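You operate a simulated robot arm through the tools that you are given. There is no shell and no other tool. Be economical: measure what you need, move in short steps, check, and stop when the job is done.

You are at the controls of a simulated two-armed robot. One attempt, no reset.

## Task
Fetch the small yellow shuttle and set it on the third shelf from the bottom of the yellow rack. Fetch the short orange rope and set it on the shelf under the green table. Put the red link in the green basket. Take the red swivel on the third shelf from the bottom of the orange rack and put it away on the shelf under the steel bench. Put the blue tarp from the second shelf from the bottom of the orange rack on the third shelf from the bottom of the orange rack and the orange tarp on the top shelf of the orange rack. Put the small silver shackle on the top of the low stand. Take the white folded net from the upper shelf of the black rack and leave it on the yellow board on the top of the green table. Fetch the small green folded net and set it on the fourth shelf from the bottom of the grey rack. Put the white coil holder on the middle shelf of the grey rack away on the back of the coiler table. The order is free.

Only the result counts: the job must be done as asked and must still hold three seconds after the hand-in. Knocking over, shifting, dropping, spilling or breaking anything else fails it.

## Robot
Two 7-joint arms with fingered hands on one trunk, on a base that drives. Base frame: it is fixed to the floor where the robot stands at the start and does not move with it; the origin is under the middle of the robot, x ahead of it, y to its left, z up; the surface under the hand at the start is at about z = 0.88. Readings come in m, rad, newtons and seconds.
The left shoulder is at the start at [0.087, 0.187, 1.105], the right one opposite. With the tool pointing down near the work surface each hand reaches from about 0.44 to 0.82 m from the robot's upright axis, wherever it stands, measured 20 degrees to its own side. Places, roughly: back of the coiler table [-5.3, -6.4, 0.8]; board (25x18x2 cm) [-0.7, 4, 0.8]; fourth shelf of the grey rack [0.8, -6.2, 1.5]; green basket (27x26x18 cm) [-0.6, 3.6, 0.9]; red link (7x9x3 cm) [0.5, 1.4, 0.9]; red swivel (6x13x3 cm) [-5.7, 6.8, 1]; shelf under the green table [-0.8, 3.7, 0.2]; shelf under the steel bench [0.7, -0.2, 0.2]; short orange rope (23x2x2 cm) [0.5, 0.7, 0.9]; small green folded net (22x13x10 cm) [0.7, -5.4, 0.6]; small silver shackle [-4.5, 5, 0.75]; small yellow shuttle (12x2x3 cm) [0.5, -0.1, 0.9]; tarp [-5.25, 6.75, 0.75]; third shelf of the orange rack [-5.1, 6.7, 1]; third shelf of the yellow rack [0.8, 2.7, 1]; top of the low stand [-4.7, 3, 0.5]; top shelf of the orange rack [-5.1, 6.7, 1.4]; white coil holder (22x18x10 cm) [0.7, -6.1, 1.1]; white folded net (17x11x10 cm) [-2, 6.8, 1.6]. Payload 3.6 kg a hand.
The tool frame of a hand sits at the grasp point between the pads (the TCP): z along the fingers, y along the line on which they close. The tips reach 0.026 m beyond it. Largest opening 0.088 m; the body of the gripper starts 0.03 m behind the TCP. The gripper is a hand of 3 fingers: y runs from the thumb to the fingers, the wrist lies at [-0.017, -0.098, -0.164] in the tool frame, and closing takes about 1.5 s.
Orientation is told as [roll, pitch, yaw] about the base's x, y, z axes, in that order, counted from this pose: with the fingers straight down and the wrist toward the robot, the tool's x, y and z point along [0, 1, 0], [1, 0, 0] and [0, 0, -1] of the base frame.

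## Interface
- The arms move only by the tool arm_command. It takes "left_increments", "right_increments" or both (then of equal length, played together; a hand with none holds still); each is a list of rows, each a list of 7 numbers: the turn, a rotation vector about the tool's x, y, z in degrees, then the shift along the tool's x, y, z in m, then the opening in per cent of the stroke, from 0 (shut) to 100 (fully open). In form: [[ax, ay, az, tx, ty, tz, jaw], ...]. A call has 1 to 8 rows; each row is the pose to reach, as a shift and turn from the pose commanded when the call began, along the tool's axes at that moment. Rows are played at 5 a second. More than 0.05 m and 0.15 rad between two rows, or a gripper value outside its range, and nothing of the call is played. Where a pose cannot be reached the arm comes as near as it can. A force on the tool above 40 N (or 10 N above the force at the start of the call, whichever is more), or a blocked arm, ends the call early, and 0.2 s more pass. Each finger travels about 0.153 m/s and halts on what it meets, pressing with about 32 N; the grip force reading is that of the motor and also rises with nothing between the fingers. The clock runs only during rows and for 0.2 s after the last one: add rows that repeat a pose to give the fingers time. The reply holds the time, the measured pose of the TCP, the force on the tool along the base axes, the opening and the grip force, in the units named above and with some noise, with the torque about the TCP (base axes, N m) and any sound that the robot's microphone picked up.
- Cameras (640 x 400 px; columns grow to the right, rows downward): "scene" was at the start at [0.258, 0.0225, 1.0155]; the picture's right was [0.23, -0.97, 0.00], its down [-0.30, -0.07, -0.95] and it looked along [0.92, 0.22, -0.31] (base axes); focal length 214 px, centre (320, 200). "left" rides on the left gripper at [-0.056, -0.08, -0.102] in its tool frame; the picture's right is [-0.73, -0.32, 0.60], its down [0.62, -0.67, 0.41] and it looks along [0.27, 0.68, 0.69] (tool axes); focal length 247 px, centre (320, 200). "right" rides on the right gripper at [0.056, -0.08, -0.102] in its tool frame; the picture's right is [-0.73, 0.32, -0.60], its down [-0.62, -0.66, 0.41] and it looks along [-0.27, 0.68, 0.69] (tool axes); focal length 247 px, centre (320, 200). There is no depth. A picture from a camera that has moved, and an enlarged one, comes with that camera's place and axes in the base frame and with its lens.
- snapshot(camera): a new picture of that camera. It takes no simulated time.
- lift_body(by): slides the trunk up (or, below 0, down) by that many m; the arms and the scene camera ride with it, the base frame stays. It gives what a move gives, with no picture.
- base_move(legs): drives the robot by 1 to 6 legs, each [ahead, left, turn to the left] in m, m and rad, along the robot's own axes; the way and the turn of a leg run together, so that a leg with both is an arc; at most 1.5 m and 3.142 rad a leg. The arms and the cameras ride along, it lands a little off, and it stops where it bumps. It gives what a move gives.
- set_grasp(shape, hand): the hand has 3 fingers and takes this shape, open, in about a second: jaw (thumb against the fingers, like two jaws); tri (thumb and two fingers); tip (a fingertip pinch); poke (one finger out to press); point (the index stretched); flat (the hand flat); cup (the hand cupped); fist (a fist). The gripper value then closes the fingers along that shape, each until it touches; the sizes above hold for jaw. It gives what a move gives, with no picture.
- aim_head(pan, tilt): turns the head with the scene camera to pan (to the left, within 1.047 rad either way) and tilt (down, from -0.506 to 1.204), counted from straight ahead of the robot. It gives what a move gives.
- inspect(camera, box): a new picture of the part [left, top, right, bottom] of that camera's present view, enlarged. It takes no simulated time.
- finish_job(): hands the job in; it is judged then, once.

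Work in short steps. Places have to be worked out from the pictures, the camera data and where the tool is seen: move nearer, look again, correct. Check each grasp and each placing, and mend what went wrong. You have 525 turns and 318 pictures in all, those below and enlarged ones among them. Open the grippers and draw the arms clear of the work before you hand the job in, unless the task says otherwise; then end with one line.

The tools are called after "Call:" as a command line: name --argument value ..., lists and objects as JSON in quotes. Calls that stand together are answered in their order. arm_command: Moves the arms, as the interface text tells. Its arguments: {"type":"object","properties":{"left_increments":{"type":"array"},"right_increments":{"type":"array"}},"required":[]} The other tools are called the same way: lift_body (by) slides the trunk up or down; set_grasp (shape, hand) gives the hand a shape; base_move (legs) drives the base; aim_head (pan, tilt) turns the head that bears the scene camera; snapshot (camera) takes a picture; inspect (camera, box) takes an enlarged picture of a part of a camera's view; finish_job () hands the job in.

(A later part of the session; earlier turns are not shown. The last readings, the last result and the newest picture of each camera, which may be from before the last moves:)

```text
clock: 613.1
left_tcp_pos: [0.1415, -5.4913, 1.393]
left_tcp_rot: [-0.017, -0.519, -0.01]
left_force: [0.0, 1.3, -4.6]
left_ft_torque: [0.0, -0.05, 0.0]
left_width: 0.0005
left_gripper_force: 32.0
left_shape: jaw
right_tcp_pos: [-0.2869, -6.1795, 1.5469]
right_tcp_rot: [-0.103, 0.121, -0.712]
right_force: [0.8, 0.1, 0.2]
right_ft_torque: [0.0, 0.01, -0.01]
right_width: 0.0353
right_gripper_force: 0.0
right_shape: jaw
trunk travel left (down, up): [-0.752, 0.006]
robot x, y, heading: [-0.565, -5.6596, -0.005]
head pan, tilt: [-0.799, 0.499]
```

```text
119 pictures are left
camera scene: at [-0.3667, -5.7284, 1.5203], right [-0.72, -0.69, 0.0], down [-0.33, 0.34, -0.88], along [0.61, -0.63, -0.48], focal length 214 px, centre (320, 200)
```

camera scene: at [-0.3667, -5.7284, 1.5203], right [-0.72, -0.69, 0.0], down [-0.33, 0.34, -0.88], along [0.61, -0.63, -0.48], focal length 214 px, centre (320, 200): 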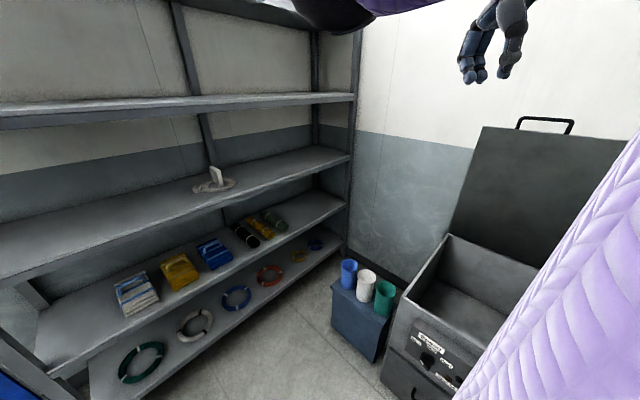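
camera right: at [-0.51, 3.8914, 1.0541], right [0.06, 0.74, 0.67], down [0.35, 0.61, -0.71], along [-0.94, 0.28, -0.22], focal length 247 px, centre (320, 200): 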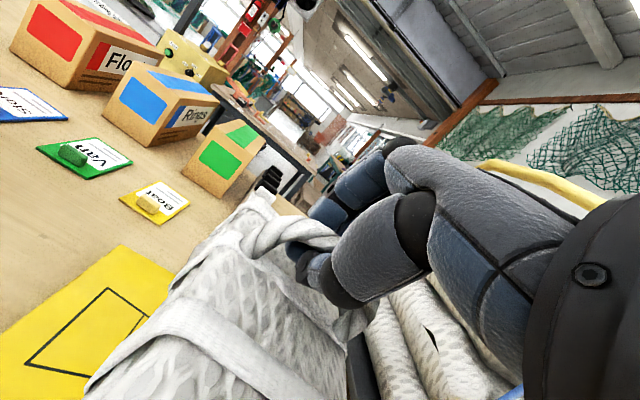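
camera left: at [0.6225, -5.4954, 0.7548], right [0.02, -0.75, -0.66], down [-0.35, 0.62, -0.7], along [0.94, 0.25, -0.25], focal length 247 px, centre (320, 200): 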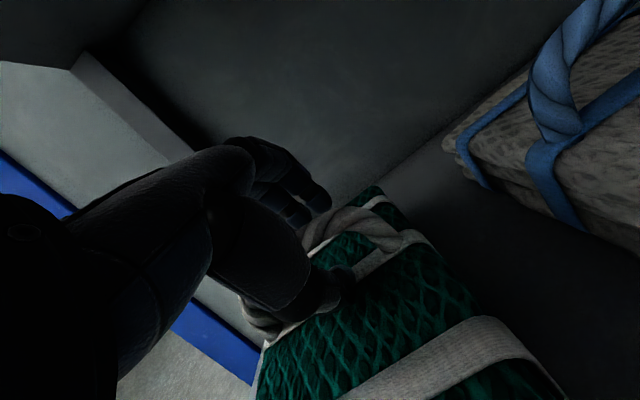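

There's room as long as I stay north of y≈-6.05. I'll raise the net, strafe right 0.2 m, and look.

Call:
arm_command --left_increments '[[0, 0, 0, 0, 0.02, -0.035, 0], [0, 0, 0, 0, 0.04, -0.07, 0], [0, 0, 0, 0, 0.06, -0.105, 0], [0, 0, 0, 0, 0.08, -0.14, 0], [0, 0, 0, 0, 0.1, -0.175, 0]]'

Call:
base_move --legs '[[0, -0.2, 0], [0.35, 0, 0]]'

Call:
aim_head --pan 0.2 --tilt 0.2

Call:
snapshot --camera "scene"

```text
clock: 614.3
left_tcp_pos: [0.1399, -5.4861, 1.5957]
left_tcp_rot: [-0.018, -0.517, -0.013]
left_force: [0.4, -0.1, -5.7]
left_ft_torque: [-0.01, -0.05, -0.03]
left_width: 0.0006
left_gripper_force: 32.2
left_shape: jaw
right_tcp_pos: [-0.2867, -6.1797, 1.5486]
right_tcp_rot: [-0.103, 0.12, -0.711]
right_force: [-0.7, 0.4, 0.6]
right_ft_torque: [0.02, 0.0, 0.01]
right_width: 0.0354
right_gripper_force: 0.0
right_shape: jaw
trunk travel left (down, up): [-0.752, 0.006]
robot x, y, heading: [-0.5631, -5.6613, -0.003]
head pan, tilt: [-0.799, 0.499]
```

```text
clock: 617.8
left_tcp_pos: [0.495, -5.6962, 1.5962]
left_tcp_rot: [-0.019, -0.519, -0.016]
left_force: [-1.2, 0.3, -4.7]
left_ft_torque: [-0.03, -0.01, 0.02]
left_width: 0.0004
left_gripper_force: 31.9
left_shape: jaw
right_tcp_pos: [0.0621, -6.3859, 1.5479]
right_tcp_rot: [-0.104, 0.119, -0.718]
right_force: [0.9, 0.7, 0.1]
right_ft_torque: [0.01, -0.05, 0.0]
right_width: 0.0353
right_gripper_force: 0.1
right_shape: jaw
trunk travel left (down, up): [-0.752, 0.006]
robot x, y, heading: [-0.2097, -5.8746, -0.008]
head pan, tilt: [-0.799, 0.499]
```

```text
clock: 619.1
left_tcp_pos: [0.4958, -5.6959, 1.595]
left_tcp_rot: [-0.02, -0.518, -0.017]
left_force: [0.3, -0.5, -5.8]
left_ft_torque: [0.01, -0.08, 0.0]
left_width: 0.0009
left_gripper_force: 32.0
left_shape: jaw
right_tcp_pos: [0.0651, -6.3863, 1.5471]
right_tcp_rot: [-0.101, 0.121, -0.718]
right_force: [1.0, -0.4, 0.0]
right_ft_torque: [0.06, -0.01, 0.03]
right_width: 0.0353
right_gripper_force: 0.0
right_shape: jaw
trunk travel left (down, up): [-0.752, 0.006]
robot x, y, heading: [-0.2096, -5.8735, -0.006]
head pan, tilt: [0.201, 0.201]
```

```text
118 pictures are left
camera scene: at [0.0155, -5.8523, 1.5479], right [0.19, -0.98, 0.0], down [-0.2, -0.04, -0.98], along [0.96, 0.19, -0.2], focal length 214 px, centre (320, 200)
```

scene: 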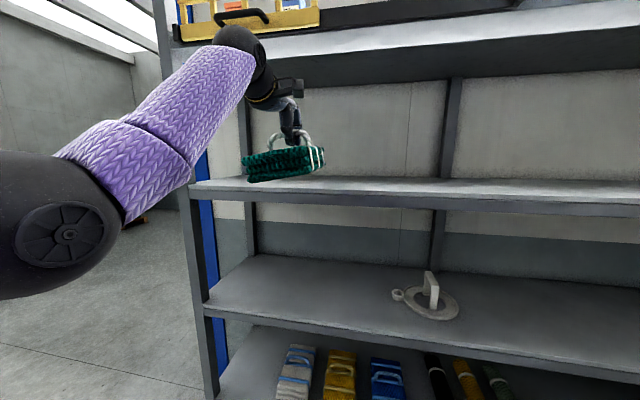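

Clearance under the top shelf is tight. I'll level the net by rolling the hand 12°, lower it 2 cm, and place it near the shelf's front.

Call:
arm_command --left_increments '[[0, 3.5, 2, 0, -0.003, 0.006, 0], [0, 7, 4, 0, -0.006, 0.011, 0], [0, 10.4, 6, 0, -0.01, 0.017, 0], [0, 10.4, 6, 0, -0.01, 0.017, 0]]'

Call:
inspect --camera "scene" --box '[180, 0, 400, 220]'

```text
clock: 620.1
left_tcp_pos: [0.4946, -5.6948, 1.5749]
left_tcp_rot: [0.222, -0.508, -0.133]
left_force: [0.0, -0.7, -5.2]
left_ft_torque: [-0.01, -0.05, 0.0]
left_width: 0.0004
left_gripper_force: 32.4
left_shape: jaw
right_tcp_pos: [0.064, -6.3857, 1.5472]
right_tcp_rot: [-0.103, 0.121, -0.717]
right_force: [-0.2, 0.2, 0.6]
right_ft_torque: [-0.01, -0.01, -0.01]
right_width: 0.0354
right_gripper_force: 0.1
right_shape: jaw
trunk travel left (down, up): [-0.752, 0.006]
robot x, y, heading: [-0.2082, -5.8724, -0.004]
head pan, tilt: [0.201, 0.201]
```

```text
1.82 times, centred on (290, 110) of scene
camera zoom: at [0.015, -5.852, 1.548], right [0.19, -0.98, 0.0], down [-0.2, -0.04, -0.98], along [0.96, 0.19, -0.2], focal length 390 px, centre (374, 364)
```

zoom: 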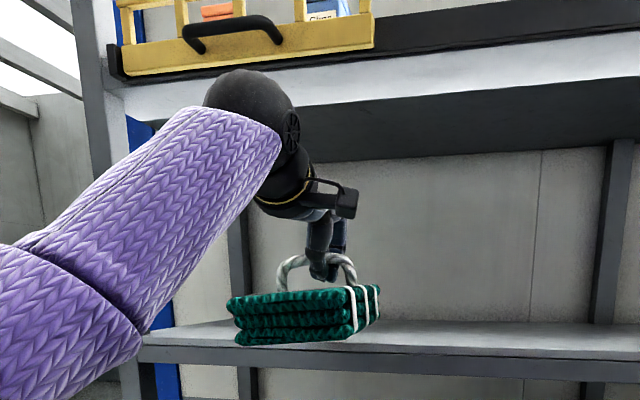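

It's level, with about 3 cm clearance both ways. I'll drive forward 0.22 m.

Call:
base_move --legs '[[0.22, 0, 0]]'

Call:
snapshot --camera "scene"

```text
clock: 621.8
left_tcp_pos: [0.7133, -5.6952, 1.5762]
left_tcp_rot: [0.219, -0.508, -0.131]
left_force: [-0.6, 0.0, -6.5]
left_ft_torque: [0.02, -0.01, 0.01]
left_width: 0.0007
left_gripper_force: 31.9
left_shape: jaw
right_tcp_pos: [0.2841, -6.3865, 1.5473]
right_tcp_rot: [-0.104, 0.12, -0.712]
right_force: [0.3, 0.9, 0.5]
right_ft_torque: [-0.04, -0.02, -0.02]
right_width: 0.0351
right_gripper_force: 0.0
right_shape: jaw
trunk travel left (down, up): [-0.752, 0.006]
robot x, y, heading: [0.0099, -5.8721, -0.003]
head pan, tilt: [0.201, 0.201]
```

```text
116 pictures are left
camera scene: at [0.2334, -5.8528, 1.5482], right [0.19, -0.98, 0.0], down [-0.2, -0.04, -0.98], along [0.96, 0.19, -0.2], focal length 214 px, centre (320, 200)
```

scene: 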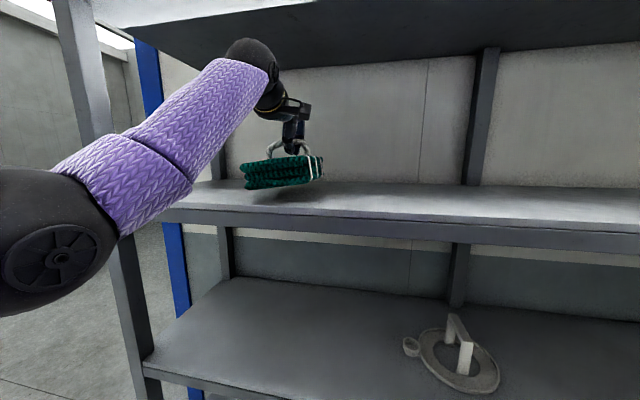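

The net is over the shelf. I'll lower with the trunk.

Call:
lift_body --by -0.03

Call:
inspect --camera "scene" --box '[200, 80, 400, 240]'

```text
clock: 622.5
left_tcp_pos: [0.7139, -5.6953, 1.5444]
left_tcp_rot: [0.219, -0.509, -0.132]
left_force: [0.2, -1.4, -1.9]
left_ft_torque: [-0.02, -0.03, 0.01]
left_width: 0.0006
left_gripper_force: 31.9
left_shape: jaw
right_tcp_pos: [0.287, -6.387, 1.5187]
right_tcp_rot: [-0.102, 0.121, -0.713]
right_force: [0.2, -0.3, -0.7]
right_ft_torque: [0.0, 0.03, 0.01]
right_width: 0.0355
right_gripper_force: 0.1
right_shape: jaw
trunk travel left (down, up): [-0.722, 0.036]
robot x, y, heading: [0.0105, -5.8752, 0.0]
head pan, tilt: [0.201, 0.201]
```

```text
2.50 times, centred on (300, 160) of scene
camera zoom: at [0.2349, -5.853, 1.5179], right [0.19, -0.98, 0.0], down [-0.2, -0.04, -0.98], along [0.96, 0.19, -0.2], focal length 536 px, centre (370, 300)
```

zoom: 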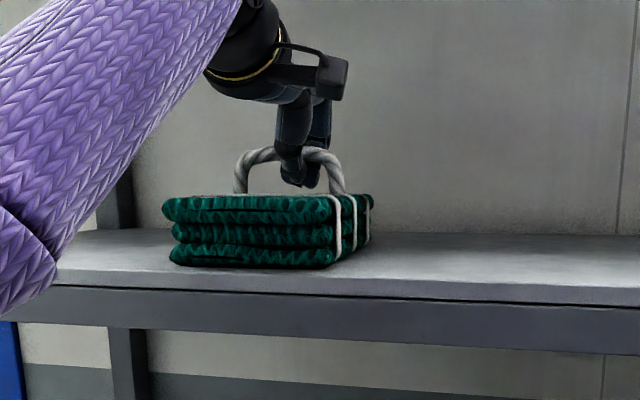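

It's resting on the shelf. I'll open and withdraw along the finger axis.

Call:
arm_command --left_increments '[[0, 0, 0, 0, 0, 0.004, 20], [0, 0, 0, 0, 0, 0.004, 45], [0, 0, 0, 0, 0, 0.0, 45], [0, 0, 0, 0, 0, -0.03, 45], [0, 0, 0, 0, -0.01, -0.06, 45], [0, 0, 0, 0, -0.04, -0.08, 45], [0, 0, 0, 0, -0.08, -0.09, 45]]'

Call:
inspect --camera "scene" --box '[200, 60, 400, 240]'

```text
clock: 624.1
left_tcp_pos: [0.5965, -5.7003, 1.5828]
left_tcp_rot: [0.22, -0.509, -0.131]
left_force: [0.3, 0.1, -0.4]
left_ft_torque: [0.0, 0.01, 0.0]
left_width: 0.0392
left_gripper_force: 0.0
left_shape: jaw
right_tcp_pos: [0.2843, -6.3867, 1.5183]
right_tcp_rot: [-0.104, 0.119, -0.715]
right_force: [0.6, 0.1, 0.2]
right_ft_torque: [0.0, 0.04, 0.01]
right_width: 0.0352
right_gripper_force: 0.0
right_shape: jaw
trunk travel left (down, up): [-0.722, 0.036]
robot x, y, heading: [0.0125, -5.8704, -0.005]
head pan, tilt: [0.201, 0.201]
```

```text
2.22 times, centred on (300, 150) of scene
camera zoom: at [0.2331, -5.8528, 1.5182], right [0.19, -0.98, 0.0], down [-0.2, -0.04, -0.98], along [0.96, 0.19, -0.2], focal length 477 px, centre (364, 311)
```

zoom: 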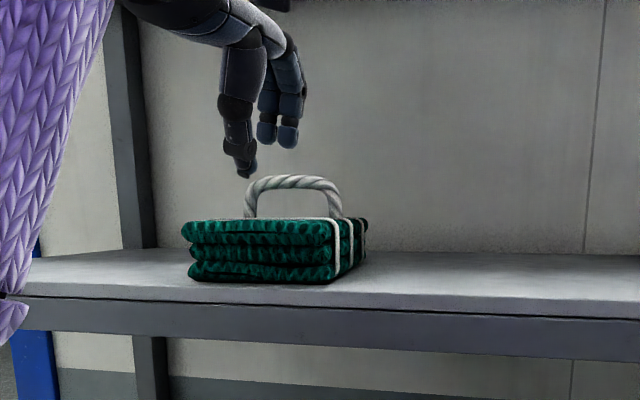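

The green net is placed. I'll back off, lower the trunk, and inspect the coil holder.

Call:
base_move --legs '[[-0.25, 0, 0.004]]'

Call:
lift_body --by -0.25

Call:
aim_head --pan -0.1 --tilt 0.3

Call:
snapshot --camera "scene"

Call:
inspect --camera "scene" --box '[320, 140, 460, 240]'

```text
clock: 625.9
left_tcp_pos: [0.3524, -5.6969, 1.5821]
left_tcp_rot: [0.221, -0.507, -0.125]
left_force: [-0.8, -0.5, -0.1]
left_ft_torque: [0.01, -0.01, -0.01]
left_width: 0.0394
left_gripper_force: 0.1
left_shape: jaw
right_tcp_pos: [0.0421, -6.3836, 1.516]
right_tcp_rot: [-0.104, 0.119, -0.708]
right_force: [-0.7, 0.3, -0.2]
right_ft_torque: [0.01, 0.02, 0.0]
right_width: 0.0355
right_gripper_force: 0.0
right_shape: jaw
trunk travel left (down, up): [-0.722, 0.036]
robot x, y, heading: [-0.2339, -5.8717, 0.002]
head pan, tilt: [0.201, 0.201]
```

```text
clock: 628.5
left_tcp_pos: [0.3497, -5.6963, 1.3331]
left_tcp_rot: [0.221, -0.51, -0.126]
left_force: [0.1, -0.3, 0.3]
left_ft_torque: [0.02, -0.04, 0.02]
left_width: 0.0393
left_gripper_force: 0.1
left_shape: jaw
right_tcp_pos: [0.0403, -6.3843, 1.2684]
right_tcp_rot: [-0.104, 0.12, -0.708]
right_force: [0.4, 0.4, 0.1]
right_ft_torque: [0.01, -0.02, 0.02]
right_width: 0.035
right_gripper_force: 0.2
right_shape: jaw
trunk travel left (down, up): [-0.472, 0.286]
robot x, y, heading: [-0.2375, -5.8705, -0.002]
head pan, tilt: [0.201, 0.201]
```

```text
clock: 629.3
left_tcp_pos: [0.3497, -5.696, 1.3325]
left_tcp_rot: [0.219, -0.508, -0.126]
left_force: [0.2, 0.1, 0.2]
left_ft_torque: [0.0, 0.0, 0.03]
left_width: 0.0395
left_gripper_force: 0.0
left_shape: jaw
right_tcp_pos: [0.0417, -6.3842, 1.2664]
right_tcp_rot: [-0.104, 0.121, -0.71]
right_force: [-0.1, -0.8, 0.2]
right_ft_torque: [0.02, -0.01, 0.02]
right_width: 0.0356
right_gripper_force: 0.0
right_shape: jaw
trunk travel left (down, up): [-0.472, 0.286]
robot x, y, heading: [-0.2353, -5.8705, 0.002]
head pan, tilt: [-0.099, 0.3]
```

```text
113 pictures are left
camera scene: at [-0.0046, -5.879, 1.2546], right [-0.1, -1.0, 0.0], down [-0.29, 0.03, -0.96], along [0.95, -0.09, -0.3], focal length 214 px, centre (320, 200)
```

scene: 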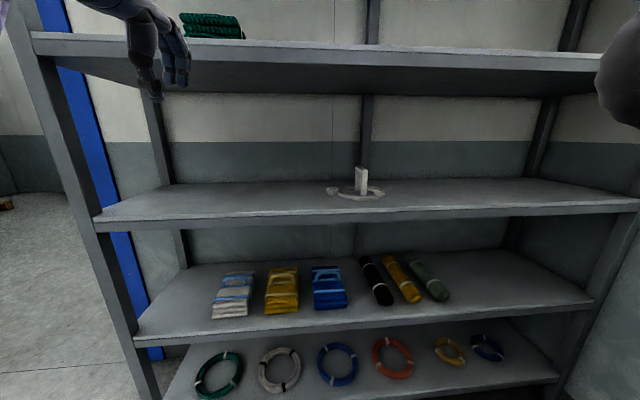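

```text
4.00 times, centred on (390, 190) of scene
camera zoom: at [-0.0046, -5.879, 1.2546], right [-0.1, -1.0, 0.0], down [-0.29, 0.03, -0.96], along [0.95, -0.09, -0.3], focal length 858 px, centre (40, 240)
```

zoom: 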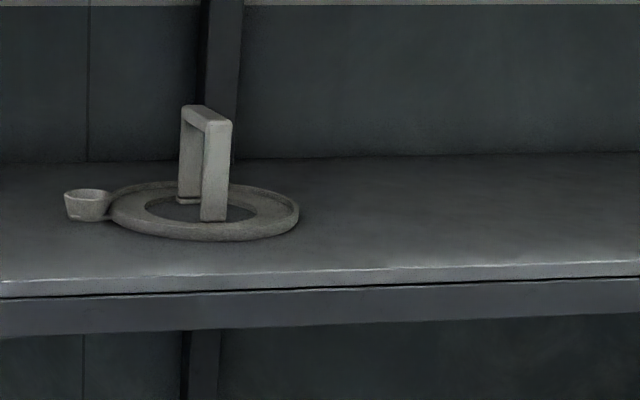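

The holder's arch handle runs front-to-back at about (0.735, -6.097), top z≈1.13. I'll bring the right hand to the front with sideways closing, and lower the left hand slightly.

Call:
arm_command --right_increments '[[-3.5, -1.6, -6.8, 0.046, -0.003, -0.004, 70], [-7, -3.2, -13.6, 0.092, -0.006, -0.008, 70], [-10.4, -4.8, -20.4, 0.138, -0.009, -0.012, 70], [-13.9, -6.4, -27.2, 0.184, -0.012, -0.016, 70], [-17.4, -8, -34, 0.23, -0.015, -0.02, 70], [-20.9, -9.6, -40.9, 0.276, -0.018, -0.025, 70], [-24.3, -11.2, -47.7, 0.322, -0.021, -0.03, 70], [-27.8, -12.8, -54.5, 0.366, -0.023, -0.035, 70]]' --left_increments '[[0, -1.5, -0.8, 0, -0.006, 0.011, 45], [0, -3, -1.6, 0, -0.012, 0.022, 45], [0, -4.5, -2.4, 0, -0.018, 0.033, 45], [0, -6, -3.2, 0, -0.024, 0.044, 45], [0, -7.5, -4, 0, -0.03, 0.055, 45], [0, -9, -5, 0, -0.036, 0.066, 45], [0, -10.4, -6, 0, -0.043, 0.077, 45], [0, -10.4, -6, 0, -0.05, 0.087, 45]]'

```text
clock: 631.1
left_tcp_pos: [0.3511, -5.678, 1.234]
left_tcp_rot: [-0.021, -0.519, -0.008]
left_force: [-0.6, -0.2, 0.3]
left_ft_torque: [0.07, -0.01, 0.01]
left_width: 0.0394
left_gripper_force: 0.1
left_shape: jaw
right_tcp_pos: [0.268, -6.0919, 1.266]
right_tcp_rot: [-0.369, -0.153, 0.327]
right_force: [-0.8, 0.6, 0.0]
right_ft_torque: [0.02, -0.03, -0.04]
right_width: 0.0612
right_gripper_force: 0.1
right_shape: jaw
right hand out of reach, approached as far as the arm can: row 4, 5, 6
trunk travel left (down, up): [-0.472, 0.286]
robot x, y, heading: [-0.2348, -5.8739, -0.003]
head pan, tilt: [-0.099, 0.3]
```

Call:
arm_command --right_increments '[[-3.65, -1.7, -7.1, 0, 0, 0, 70], [-7.3, -3.4, -14.3, 0, 0, 0, 70], [-10.9, -5, -21.4, 0, 0, 0, 70], [-14.6, -6.7, -28.5, 0, 0, 0, 70], [-18.2, -8.4, -35.7, 0, 0, 0, 70], [-21.9, -10.1, -42.8, 0, 0, 0, 70], [-25.5, -11.7, -49.9, 0, 0, 0, 70], [-29.1, -13.4, -57, 0, 0, 0, 70]]'

Call:
arm_command --right_increments '[[-3.65, -1.7, -7.2, 0, 0, 0, 70], [-3.65, -1.7, -7.2, 0, 0, 0, 70]]'

Call:
snapshot --camera "scene"

```text
clock: 632.9
left_tcp_pos: [0.3516, -5.6787, 1.2351]
left_tcp_rot: [-0.019, -0.518, -0.007]
left_force: [-0.3, 0.6, 0.0]
left_ft_torque: [-0.01, 0.02, 0.03]
left_width: 0.0391
left_gripper_force: 0.0
left_shape: jaw
right_tcp_pos: [0.2624, -6.0904, 1.2668]
right_tcp_rot: [-0.751, -0.041, 1.442]
right_force: [0.5, -0.6, 0.3]
right_ft_torque: [-0.01, -0.01, 0.01]
right_width: 0.0615
right_gripper_force: 0.0
right_shape: jaw
trunk travel left (down, up): [-0.472, 0.286]
robot x, y, heading: [-0.2373, -5.8706, -0.0]
head pan, tilt: [-0.099, 0.3]
```

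```text
clock: 633.5
left_tcp_pos: [0.3511, -5.6754, 1.2339]
left_tcp_rot: [-0.019, -0.52, -0.006]
left_force: [-0.2, 0.5, 0.5]
left_ft_torque: [0.0, -0.05, -0.02]
left_width: 0.0394
left_gripper_force: 0.0
left_shape: jaw
right_tcp_pos: [0.2621, -6.0897, 1.2689]
right_tcp_rot: [-0.784, -0.001, 1.577]
right_force: [0.1, 0.5, 0.7]
right_ft_torque: [-0.04, -0.01, 0.01]
right_width: 0.0612
right_gripper_force: 0.0
right_shape: jaw
trunk travel left (down, up): [-0.472, 0.286]
robot x, y, heading: [-0.231, -5.8702, -0.002]
head pan, tilt: [-0.099, 0.3]
```

```text
111 pictures are left
camera scene: at [-0.0046, -5.8783, 1.2546], right [-0.1, -1.0, 0.0], down [-0.29, 0.03, -0.96], along [0.95, -0.09, -0.3], focal length 214 px, centre (320, 200)
```

scene: 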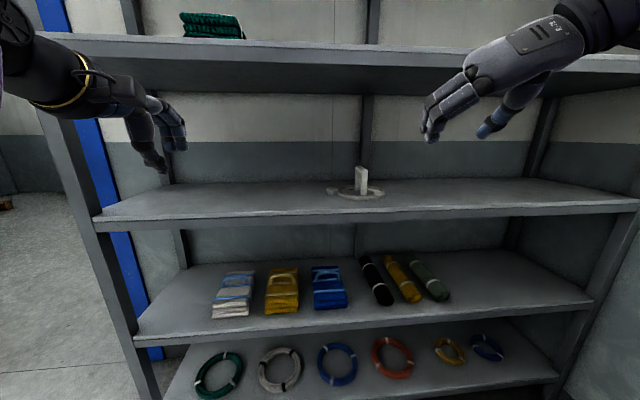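

The orientation is correct. I'll lower to entry height and drive in.

Call:
arm_command --right_increments '[[0, 0, 0, 0.02, 0, 0.02, 70], [0, 0, 0, 0.04, 0, 0.04, 70], [0, 0, 0, 0.058, 0, 0.058, 70]]'

Call:
base_move --legs '[[0.3, 0, 0]]'

Call:
snapshot --camera "scene"

Call:
snapshot --camera "right"

```text
clock: 634.3
left_tcp_pos: [0.3499, -5.6783, 1.2345]
left_tcp_rot: [-0.018, -0.518, -0.009]
left_force: [-0.3, 0.1, -0.4]
left_ft_torque: [0.0, -0.01, 0.01]
left_width: 0.0395
left_gripper_force: 0.0
left_shape: jaw
right_tcp_pos: [0.2625, -6.0889, 1.1867]
right_tcp_rot: [-0.789, -0.001, 1.574]
right_force: [1.3, 0.0, 0.0]
right_ft_torque: [0.01, -0.01, -0.01]
right_width: 0.0612
right_gripper_force: 0.1
right_shape: jaw
trunk travel left (down, up): [-0.472, 0.286]
robot x, y, heading: [-0.2388, -5.8709, 0.002]
head pan, tilt: [-0.099, 0.3]
```

```text
clock: 636.4
left_tcp_pos: [0.6546, -5.678, 1.2343]
left_tcp_rot: [-0.019, -0.519, -0.009]
left_force: [0.6, 0.3, -0.8]
left_ft_torque: [0.01, 0.0, -0.02]
left_width: 0.0396
left_gripper_force: 0.0
left_shape: jaw
right_tcp_pos: [0.5655, -6.0901, 1.1848]
right_tcp_rot: [-0.783, 0.001, 1.571]
right_force: [1.1, -0.1, -0.1]
right_ft_torque: [-0.02, 0.0, 0.0]
right_width: 0.0612
right_gripper_force: 0.1
right_shape: jaw
trunk travel left (down, up): [-0.472, 0.286]
robot x, y, heading: [0.0663, -5.8695, -0.003]
head pan, tilt: [-0.099, 0.3]
```

```text
110 pictures are left
camera scene: at [0.2991, -5.8798, 1.2544], right [-0.1, -0.99, 0.0], down [-0.3, 0.03, -0.95], along [0.95, -0.1, -0.3], focal length 214 px, centre (320, 200)
```

scene: 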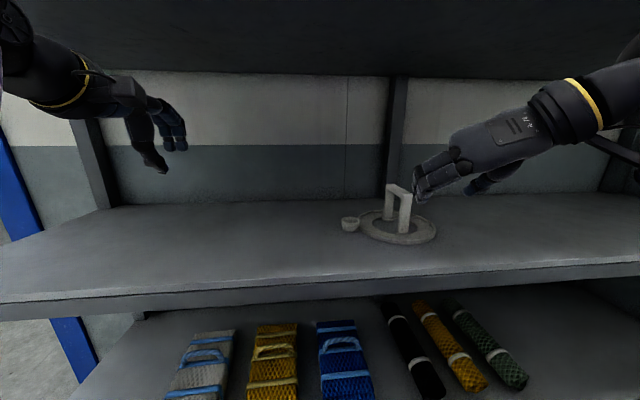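

```text
109 pictures are left
camera right: at [0.4546, -6.1688, 1.2189], right [0.1, 0.32, 0.94], down [0.73, -0.66, 0.15], along [0.67, 0.68, -0.3], focal length 247 px, centre (320, 200)
```

right: 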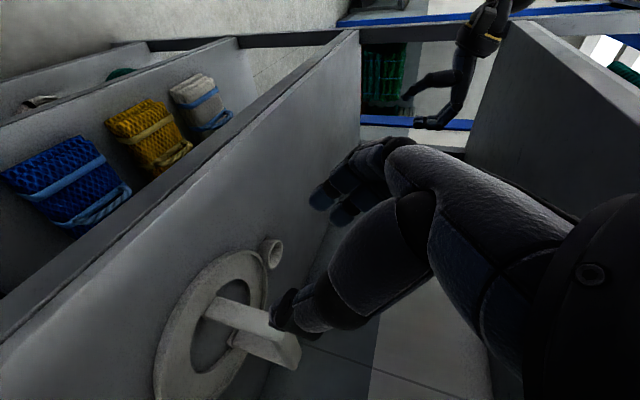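

The handle centre is at about (0.745, -6.108). I'll extend above it.

Call:
arm_command --right_increments '[[0, 0, 0, -0.028, -0.006, 0.028, 75], [0, 0, 0, -0.056, -0.012, 0.056, 75], [0, 0, 0, -0.084, -0.018, 0.084, 75], [0, 0, 0, -0.11, -0.018, 0.11, 75], [0, 0, 0, -0.11, -0.018, 0.11, 75]]'

Call:
snapshot --camera "right"

Call:
inspect --camera "scene" --box '[330, 130, 500, 260]'

```text
clock: 637.6
left_tcp_pos: [0.6528, -5.6795, 1.235]
left_tcp_rot: [-0.02, -0.518, -0.008]
left_force: [-0.1, -0.7, -0.4]
left_ft_torque: [-0.02, -0.02, -0.02]
left_width: 0.0393
left_gripper_force: 0.0
left_shape: jaw
right_tcp_pos: [0.7226, -6.1091, 1.1857]
right_tcp_rot: [-0.787, 0.001, 1.573]
right_force: [-0.1, -0.2, -0.2]
right_ft_torque: [0.01, 0.0, 0.02]
right_width: 0.0656
right_gripper_force: 0.0
right_shape: jaw
trunk travel left (down, up): [-0.472, 0.286]
robot x, y, heading: [0.0652, -5.8731, -0.004]
head pan, tilt: [-0.099, 0.3]
```

```text
108 pictures are left
camera right: at [0.6104, -6.1876, 1.2187], right [0.09, 0.32, 0.94], down [0.73, -0.66, 0.15], along [0.67, 0.68, -0.3], focal length 247 px, centre (320, 200)
```

right: 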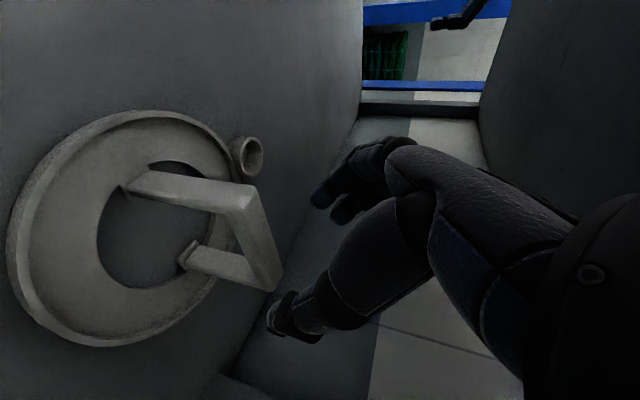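

```text
3.08 times, centred on (415, 195) of scene
camera zoom: at [0.2975, -5.8802, 1.2547], right [-0.1, -0.99, 0.0], down [-0.29, 0.03, -0.96], along [0.95, -0.1, -0.3], focal length 660 px, centre (28, 215)
```

zoom: 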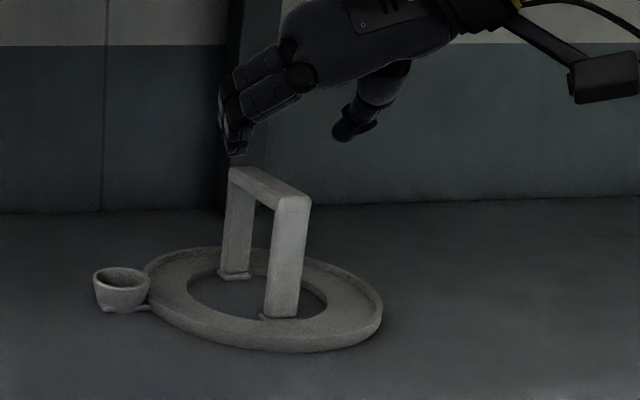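

Call:
arm_command --right_increments '[[0, 0, 0, 0.012, 0.003, 0.023, 75], [0, 0, 0, 0.023, 0.007, 0.046, 75], [0, 0, 0, 0.0346, 0.007, 0.0686, 75], [0, 0, 0, 0.0346, 0.007, 0.0686, 75]]'

Call:
snapshot --camera "right"

Call:
inspect --camera "scene" --box '[330, 130, 500, 260]'

```text
clock: 638.6
left_tcp_pos: [0.654, -5.6786, 1.2341]
left_tcp_rot: [-0.02, -0.518, -0.01]
left_force: [0.9, -0.8, -0.5]
left_ft_torque: [0.0, 0.02, 0.0]
left_width: 0.0393
left_gripper_force: 0.0
left_shape: jaw
right_tcp_pos: [0.7447, -6.1012, 1.1132]
right_tcp_rot: [-0.785, -0.001, 1.573]
right_force: [0.3, -0.1, -0.3]
right_ft_torque: [0.01, 0.0, 0.01]
right_width: 0.066
right_gripper_force: 0.1
right_shape: jaw
trunk travel left (down, up): [-0.472, 0.286]
robot x, y, heading: [0.0666, -5.8666, 0.0]
head pan, tilt: [-0.099, 0.3]
```

```text
106 pictures are left
camera right: at [0.634, -6.18, 1.1466], right [0.09, 0.32, 0.94], down [0.73, -0.66, 0.15], along [0.67, 0.68, -0.3], focal length 247 px, centre (320, 200)
```

right: 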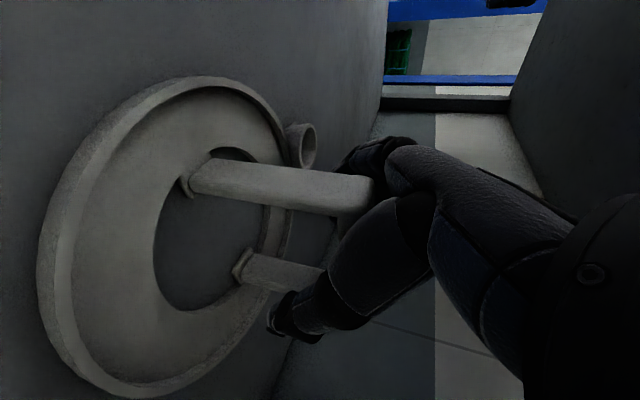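

```text
3.08 times, centred on (415, 195) of scene
camera zoom: at [0.2978, -5.8798, 1.2547], right [-0.1, -0.99, 0.0], down [-0.29, 0.03, -0.96], along [0.95, -0.1, -0.3], focal length 660 px, centre (28, 215)
```

zoom: 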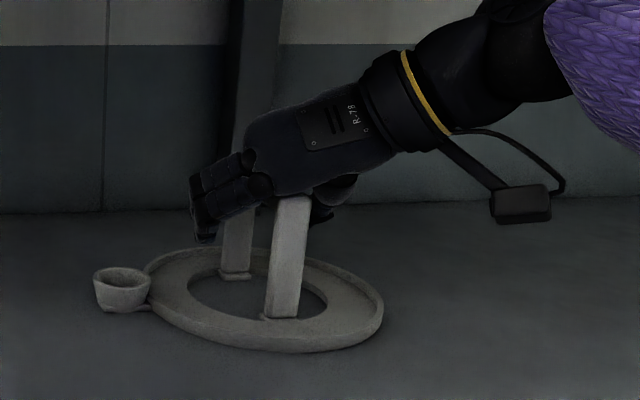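

The handle is inside the grip. I'll close and lift 4 cm.

Call:
arm_command --right_increments '[[0, 0, 0, 0, 0, 0, 0], [0, 0, 0, 0, 0, 0, 0], [0, 0, 0, 0, 0, 0, 0], [0, 0, 0, -0.014, 0, -0.014, 0], [0, 0, 0, -0.028, 0, -0.028, 0], [0, 0, 0, -0.035, 0, -0.035, 0]]'

Call:
snapshot --camera "scene"

```text
clock: 640.0
left_tcp_pos: [0.6536, -5.6776, 1.2341]
left_tcp_rot: [-0.019, -0.516, -0.008]
left_force: [-0.4, -0.4, 0.3]
left_ft_torque: [-0.01, 0.01, -0.02]
left_width: 0.0396
left_gripper_force: 0.0
left_shape: jaw
right_tcp_pos: [0.7445, -6.1021, 1.1639]
right_tcp_rot: [-0.785, 0.001, 1.573]
right_force: [0.4, 0.6, -2.4]
right_ft_torque: [-0.01, 0.0, 0.0]
right_width: 0.0001
right_gripper_force: 31.7
right_shape: jaw
trunk travel left (down, up): [-0.472, 0.286]
robot x, y, heading: [0.0683, -5.8707, 0.0]
head pan, tilt: [-0.099, 0.3]
```

```text
104 pictures are left
camera scene: at [0.2982, -5.8798, 1.2546], right [-0.1, -0.99, 0.0], down [-0.29, 0.03, -0.96], along [0.95, -0.1, -0.3], focal length 214 px, centre (320, 200)
```

scene: 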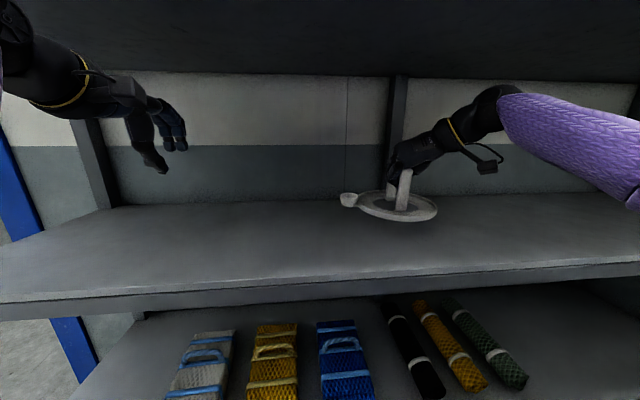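

The holder is lifted. I'll back out and turn around to face west.

Call:
base_move --legs '[[-0.6, 0.05, 0], [-0.3, 0.2, 0], [0, 0, 1.57], [0, 0, 1.57]]'

Call:
aim_head --pan 0.1 --tilt 0.15

Call:
snapshot --camera "scene"

```text
clock: 652.9
left_tcp_pos: [-1.4292, -5.7962, 1.2338]
left_tcp_rot: [-0.019, -0.519, 3.115]
left_force: [1.2, 0.0, -0.5]
left_ft_torque: [0.0, 0.0, -0.01]
left_width: 0.0393
left_gripper_force: 0.1
left_shape: jaw
right_tcp_pos: [-1.509, -5.3728, 1.1625]
right_tcp_rot: [-0.786, 0.002, -1.59]
right_force: [0.1, -0.1, -2.0]
right_ft_torque: [0.02, -0.01, -0.03]
right_width: 0.0001
right_gripper_force: 32.6
right_shape: jaw
trunk travel left (down, up): [-0.472, 0.286]
robot x, y, heading: [-0.8344, -5.6151, 3.121]
head pan, tilt: [-0.099, 0.3]
```

```text
clock: 653.7
left_tcp_pos: [-1.4277, -5.7942, 1.2343]
left_tcp_rot: [-0.02, -0.518, 3.114]
left_force: [1.2, -0.2, 0.4]
left_ft_torque: [-0.01, -0.01, 0.01]
left_width: 0.0395
left_gripper_force: 0.0
left_shape: jaw
right_tcp_pos: [-1.5094, -5.3728, 1.1635]
right_tcp_rot: [-0.786, 0.0, -1.588]
right_force: [0.7, 0.7, -2.1]
right_ft_torque: [-0.02, -0.03, 0.0]
right_width: 0.0001
right_gripper_force: 32.2
right_shape: jaw
trunk travel left (down, up): [-0.472, 0.286]
robot x, y, heading: [-0.837, -5.6152, 3.118]
head pan, tilt: [0.099, 0.15]
```

```text
103 pictures are left
camera scene: at [-1.0663, -5.6191, 1.2685], right [-0.08, 1.0, 0.0], down [0.15, 0.01, -0.99], along [-0.99, -0.08, -0.15], focal length 214 px, centre (320, 200)
```

scene: 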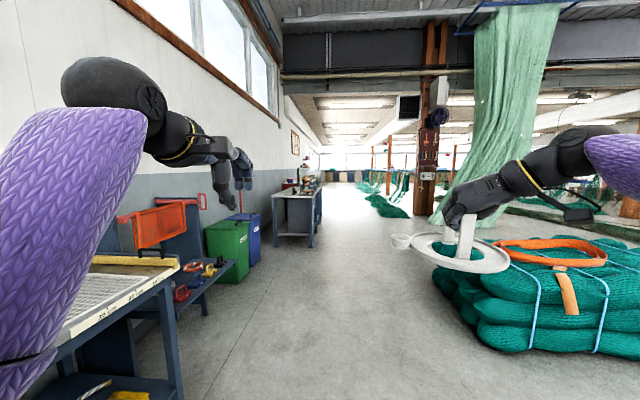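

The aisle west is clear. I'll drive 2.8 m ahead.

Call:
base_move --legs '[[1.4, 0, 0.02], [1.4, 0, 0]]'

Call:
snapshot --camera "scene"

```text
clock: 667.2
left_tcp_pos: [-4.2198, -5.8227, 1.2337]
left_tcp_rot: [-0.019, -0.518, 3.135]
left_force: [-0.4, -0.7, -0.2]
left_ft_torque: [-0.03, 0.01, -0.03]
left_width: 0.0394
left_gripper_force: 0.0
left_shape: jaw
right_tcp_pos: [-4.3117, -5.4017, 1.1631]
right_tcp_rot: [-0.785, 0.0, -1.565]
right_force: [-0.8, 0.3, -0.8]
right_ft_torque: [-0.01, -0.01, -0.03]
right_width: 0.0001
right_gripper_force: 32.0
right_shape: jaw
trunk travel left (down, up): [-0.472, 0.286]
robot x, y, heading: [-3.6311, -5.6301, -3.14]
head pan, tilt: [0.099, 0.15]
```

```text
102 pictures are left
camera scene: at [-3.8624, -5.6379, 1.2685], right [-0.1, 0.99, 0.0], down [0.15, 0.01, -0.99], along [-0.98, -0.1, -0.15], focal length 214 px, centre (320, 200)
```

scene: 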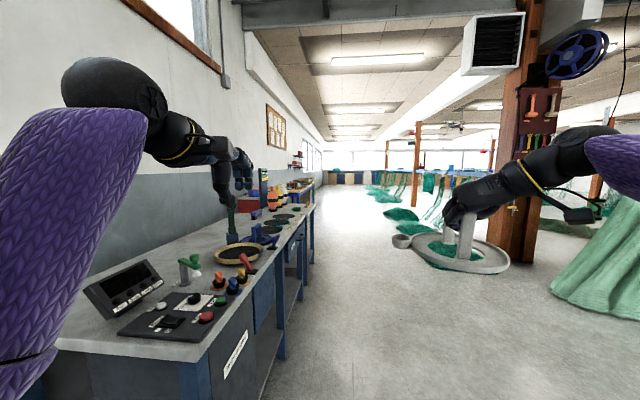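

The coiler table runs along the south wall. I'll drive in front of it and turn south.

Call:
base_move --legs '[[0.8, -0.2, 0], [0.75, -0.2, 0], [0, 0, 1.57]]'

Call:
aim_head --pan 0 --tilt 0.45

Call:
snapshot --camera "scene"

```text
clock: 679.1
left_tcp_pos: [-5.0047, -5.8097, 1.234]
left_tcp_rot: [-0.02, -0.517, -1.624]
left_force: [-0.5, -0.3, -0.1]
left_ft_torque: [-0.01, -0.02, -0.02]
left_width: 0.0395
left_gripper_force: 0.2
left_shape: jaw
right_tcp_pos: [-5.4303, -5.8806, 1.1629]
right_tcp_rot: [-0.785, -0.001, -0.041]
right_force: [0.4, 0.3, -2.0]
right_ft_torque: [0.01, 0.01, 0.05]
right_width: 0.0
right_gripper_force: 32.1
right_shape: jaw
trunk travel left (down, up): [-0.472, 0.286]
robot x, y, heading: [-5.169, -5.2147, -1.615]
head pan, tilt: [0.099, 0.15]
```

```text
clock: 679.9
left_tcp_pos: [-5.0059, -5.8092, 1.2336]
left_tcp_rot: [-0.018, -0.519, -1.624]
left_force: [-1.7, -1.3, 0.1]
left_ft_torque: [-0.03, 0.0, 0.01]
left_width: 0.0394
left_gripper_force: 0.0
left_shape: jaw
right_tcp_pos: [-5.4326, -5.8817, 1.1624]
right_tcp_rot: [-0.785, 0.0, -0.041]
right_force: [0.2, 0.2, -1.4]
right_ft_torque: [0.04, 0.01, 0.0]
right_width: 0.0001
right_gripper_force: 32.2
right_shape: jaw
trunk travel left (down, up): [-0.472, 0.286]
robot x, y, heading: [-5.1696, -5.2159, -1.612]
head pan, tilt: [0.0, 0.45]
```

```text
101 pictures are left
camera scene: at [-5.181, -5.4438, 1.2407], right [-1.0, 0.04, 0.0], down [0.02, 0.43, -0.9], along [-0.04, -0.9, -0.43], focal length 214 px, centre (320, 200)
```

scene: 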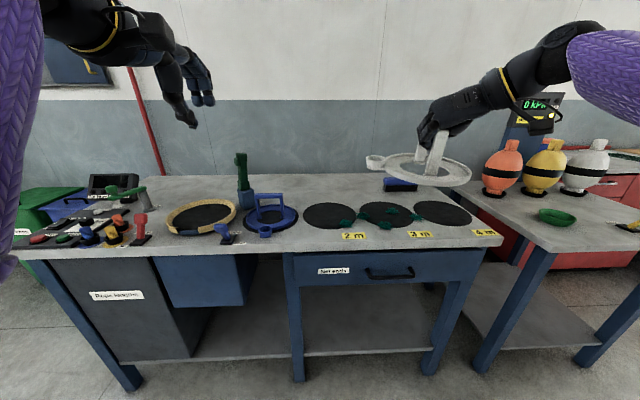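

The free back strip of the table is around x≈-5.3, y≈-6.5. I'll raise the left hand clear, align the heading, and shift so that the right hand lines up.

Call:
arm_command --left_increments '[[0, 0, 0, 0, 0.02, -0.035, 45], [0, 0, 0, 0, 0.04, -0.07, 45], [0, 0, 0, 0, 0.06, -0.105, 45], [0, 0, 0, 0, 0.08, -0.14, 45], [0, 0, 0, 0, 0.1, -0.175, 45]]'

Call:
lift_body --by -0.15

Call:
base_move --legs '[[0, 0.09, 0.043], [0.3, 0, 0]]'

Call:
snapshot --camera "scene"

```text
clock: 681.1
left_tcp_pos: [-5.0009, -5.8119, 1.4375]
left_tcp_rot: [-0.021, -0.518, -1.622]
left_force: [0.4, 1.3, -0.6]
left_ft_torque: [0.0, -0.05, 0.02]
left_width: 0.0394
left_gripper_force: 0.1
left_shape: jaw
right_tcp_pos: [-5.4326, -5.8818, 1.1641]
right_tcp_rot: [-0.785, 0.0, -0.043]
right_force: [0.2, -0.1, -1.3]
right_ft_torque: [-0.03, 0.0, 0.0]
right_width: 0.0
right_gripper_force: 31.7
right_shape: jaw
trunk travel left (down, up): [-0.472, 0.286]
robot x, y, heading: [-5.1726, -5.2159, -1.615]
head pan, tilt: [0.0, 0.45]
```

```text
clock: 682.9
left_tcp_pos: [-5.0018, -5.8104, 1.2854]
left_tcp_rot: [-0.019, -0.519, -1.623]
left_force: [-0.4, 0.9, -0.9]
left_ft_torque: [-0.01, 0.06, -0.02]
left_width: 0.0393
left_gripper_force: 0.0
left_shape: jaw
right_tcp_pos: [-5.4312, -5.8819, 1.0143]
right_tcp_rot: [-0.785, -0.001, -0.043]
right_force: [1.3, 0.6, -1.8]
right_ft_torque: [0.01, 0.03, -0.02]
right_width: 0.0003
right_gripper_force: 31.6
right_shape: jaw
trunk travel left (down, up): [-0.322, 0.436]
robot x, y, heading: [-5.1677, -5.2137, -1.612]
head pan, tilt: [0.0, 0.45]
```

```text
clock: 685.6
left_tcp_pos: [-4.8867, -6.096, 1.2851]
left_tcp_rot: [-0.019, -0.517, -1.579]
left_force: [0.9, -0.1, -0.8]
left_ft_torque: [0.02, 0.0, 0.0]
left_width: 0.0394
left_gripper_force: 0.1
left_shape: jaw
right_tcp_pos: [-5.3113, -6.1868, 1.0124]
right_tcp_rot: [-0.785, 0.0, 0.002]
right_force: [-0.2, -0.4, -1.6]
right_ft_torque: [0.0, 0.04, -0.02]
right_width: 0.0001
right_gripper_force: 32.2
right_shape: jaw
trunk travel left (down, up): [-0.322, 0.436]
robot x, y, heading: [-5.0788, -5.5078, -1.574]
head pan, tilt: [0.0, 0.45]
```

```text
100 pictures are left
camera scene: at [-5.0805, -5.7549, 1.0809], right [-1.0, 0.0, 0.0], down [0.0, 0.44, -0.9], along [0.0, -0.9, -0.44], focal length 214 px, centre (320, 200)
```

scene: 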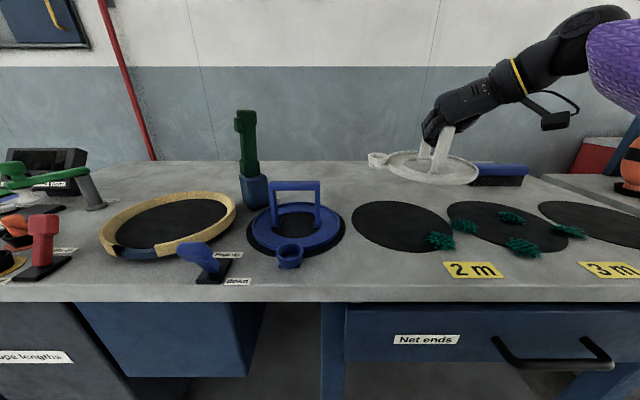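

I'll drive 0.19 m closer, then extend.

Call:
base_move --legs '[[0.19, 0, 0]]'

Call:
arm_command --right_increments '[[0, 0, 0, -0.02, 0, 0.02, 0], [0, 0, 0, -0.04, 0, 0.04, 0], [0, 0, 0, -0.057, 0, 0.057, 0], [0, 0, 0, -0.057, 0, 0.057, 0]]'

Call:
snapshot --camera "scene"

```text
clock: 687.1
left_tcp_pos: [-4.8835, -6.2874, 1.2854]
left_tcp_rot: [-0.021, -0.519, -1.575]
left_force: [-0.8, 0.1, -0.3]
left_ft_torque: [0.02, -0.04, 0.01]
left_width: 0.0394
left_gripper_force: 0.1
left_shape: jaw
right_tcp_pos: [-5.3095, -6.3794, 1.0126]
right_tcp_rot: [-0.784, 0.0, 0.005]
right_force: [-0.2, -0.3, -1.7]
right_ft_torque: [0.05, -0.01, -0.02]
right_width: 0.0
right_gripper_force: 31.9
right_shape: jaw
trunk travel left (down, up): [-0.322, 0.436]
robot x, y, heading: [-5.0807, -5.6998, -1.571]
head pan, tilt: [0.0, 0.45]
```

```text
clock: 688.1
left_tcp_pos: [-4.8843, -6.2872, 1.2865]
left_tcp_rot: [-0.019, -0.518, -1.577]
left_force: [-0.2, 0.2, -1.0]
left_ft_torque: [-0.01, -0.02, -0.01]
left_width: 0.0393
left_gripper_force: 0.0
left_shape: jaw
right_tcp_pos: [-5.3083, -6.461, 1.0128]
right_tcp_rot: [-0.785, -0.001, 0.003]
right_force: [0.8, -0.1, -1.3]
right_ft_torque: [0.0, 0.01, -0.02]
right_width: 0.0003
right_gripper_force: 32.0
right_shape: jaw
trunk travel left (down, up): [-0.322, 0.436]
robot x, y, heading: [-5.0802, -5.6987, -1.567]
head pan, tilt: [0.0, 0.45]
```

```text
99 pictures are left
camera scene: at [-5.0803, -5.9463, 1.0812], right [-1.0, 0.0, 0.0], down [0.0, 0.44, -0.9], along [0.0, -0.9, -0.44], focal length 214 px, centre (320, 200)
```

scene: 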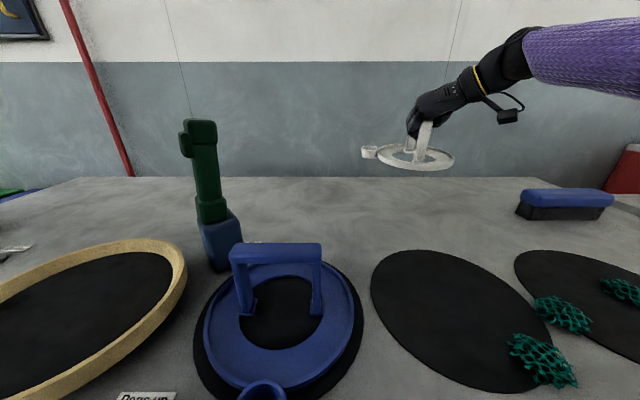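

The clear spot is below the holder. I'll lower with the trunk.

Call:
lift_body --by -0.1

Call:
snapshot --camera "scene"

```text
clock: 689.5
left_tcp_pos: [-4.8831, -6.2873, 1.1867]
left_tcp_rot: [-0.021, -0.521, -1.577]
left_force: [-0.8, 0.0, -0.1]
left_ft_torque: [-0.04, -0.02, 0.0]
left_width: 0.0396
left_gripper_force: 0.1
left_shape: jaw
right_tcp_pos: [-5.3089, -6.4594, 0.9124]
right_tcp_rot: [-0.784, 0.0, 0.005]
right_force: [0.1, 0.1, -1.9]
right_ft_torque: [0.05, 0.02, -0.02]
right_width: 0.0001
right_gripper_force: 31.7
right_shape: jaw
trunk travel left (down, up): [-0.222, 0.536]
robot x, y, heading: [-5.0795, -5.7022, -1.571]
head pan, tilt: [0.0, 0.45]
```

```text
98 pictures are left
camera scene: at [-5.0798, -5.9634, 0.9724], right [-1.0, 0.0, 0.0], down [0.0, 0.44, -0.9], along [0.0, -0.9, -0.44], focal length 214 px, centre (320, 200)
```

scene: 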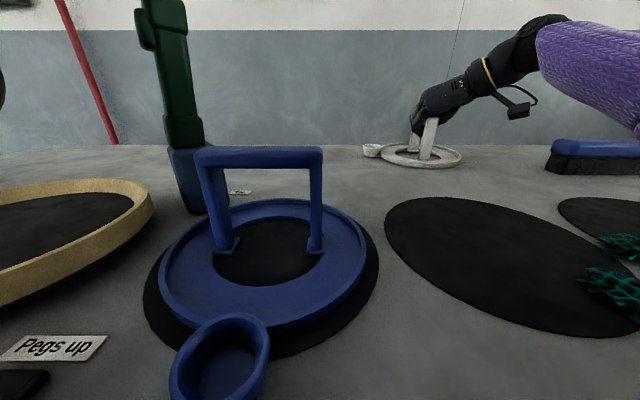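

The left hand is above the green post, so I'll raise it while lowering the right arm the last bit.

Call:
arm_command --left_increments '[[0, 0, 0, 0, 0.015, -0.026, 45], [0, 0, 0, 0, 0.03, -0.052, 45], [0, 0, 0, 0, 0.045, -0.078, 45]]' --right_increments '[[0, 0, 0, 0.006, 0, 0.006, 0], [0, 0, 0, 0.012, 0, 0.012, 0], [0, 0, 0, 0.016, 0, 0.016, 0]]'

Call:
inspect --camera "scene" --box '[330, 80, 520, 200]'

```text
clock: 690.5
left_tcp_pos: [-4.8818, -6.2888, 1.2768]
left_tcp_rot: [-0.02, -0.515, -1.578]
left_force: [0.8, -0.8, 0.3]
left_ft_torque: [0.03, 0.04, 0.02]
left_width: 0.0393
left_gripper_force: 0.1
left_shape: jaw
right_tcp_pos: [-5.3074, -6.463, 0.9014]
right_tcp_rot: [-0.803, -0.013, 0.005]
right_force: [-0.1, 2.7, 9.3]
right_ft_torque: [0.2, -0.12, -0.01]
right_width: 0.0
right_gripper_force: 32.4
right_shape: jaw
trunk travel left (down, up): [-0.222, 0.536]
robot x, y, heading: [-5.0818, -5.6984, -1.573]
head pan, tilt: [0.0, 0.45]
stopped in row 3 (right hand): the force on the tool passed its limit at 41 N (the readings are from after the stop); the commanded pose is now the measured one
```

```text
3.33 times, centred on (425, 140) of scene
camera zoom: at [-5.0798, -5.9645, 0.9712], right [-1.0, 0.0, 0.0], down [0.0, 0.44, -0.9], along [0.0, -0.9, -0.44], focal length 715 px, centre (-30, 400)
```

zoom: 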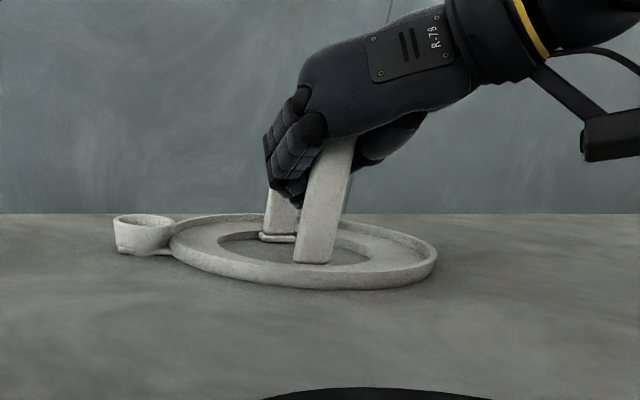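

The holder stands on the table. I'll ease off, open and withdraw.

Call:
arm_command --right_increments '[[0, 0, 0, -0.002, 0, -0.002, 0], [0, 0, 0, -0.002, 0, -0.002, 40], [0, 0, 0, -0.002, 0, -0.002, 70], [0, 0, 0, -0.002, 0, -0.002, 70], [0, 0, 0, -0.02, 0, -0.02, 70], [0, 0, 0, -0.045, 0, -0.045, 70], [0, 0, 0, -0.07, 0, -0.07, 70]]'

Call:
inspect --camera "scene" --box '[330, 50, 520, 200]'

```text
clock: 692.0
left_tcp_pos: [-4.8809, -6.2866, 1.2784]
left_tcp_rot: [-0.022, -0.517, -1.576]
left_force: [-0.2, 0.1, -0.3]
left_ft_torque: [-0.03, -0.01, -0.02]
left_width: 0.0395
left_gripper_force: 0.1
left_shape: jaw
right_tcp_pos: [-5.308, -6.4603, 0.9974]
right_tcp_rot: [-0.798, -0.007, 0.006]
right_force: [-0.3, -0.5, -0.7]
right_ft_torque: [0.03, 0.01, -0.02]
right_width: 0.061
right_gripper_force: 0.0
right_shape: jaw
trunk travel left (down, up): [-0.222, 0.536]
robot x, y, heading: [-5.0791, -5.7036, -1.566]
head pan, tilt: [0.0, 0.45]
```

```text
2.67 times, centred on (425, 125) of scene
camera zoom: at [-5.0797, -5.9632, 0.9723], right [-1.0, 0.0, 0.0], down [0.0, 0.44, -0.9], along [0.0, -0.9, -0.44], focal length 572 px, centre (40, 400)
```

zoom: 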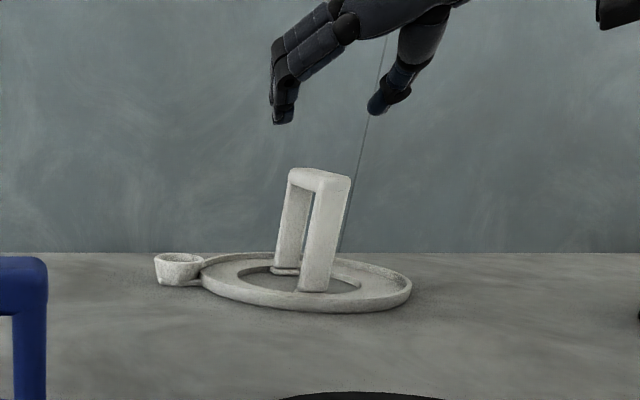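

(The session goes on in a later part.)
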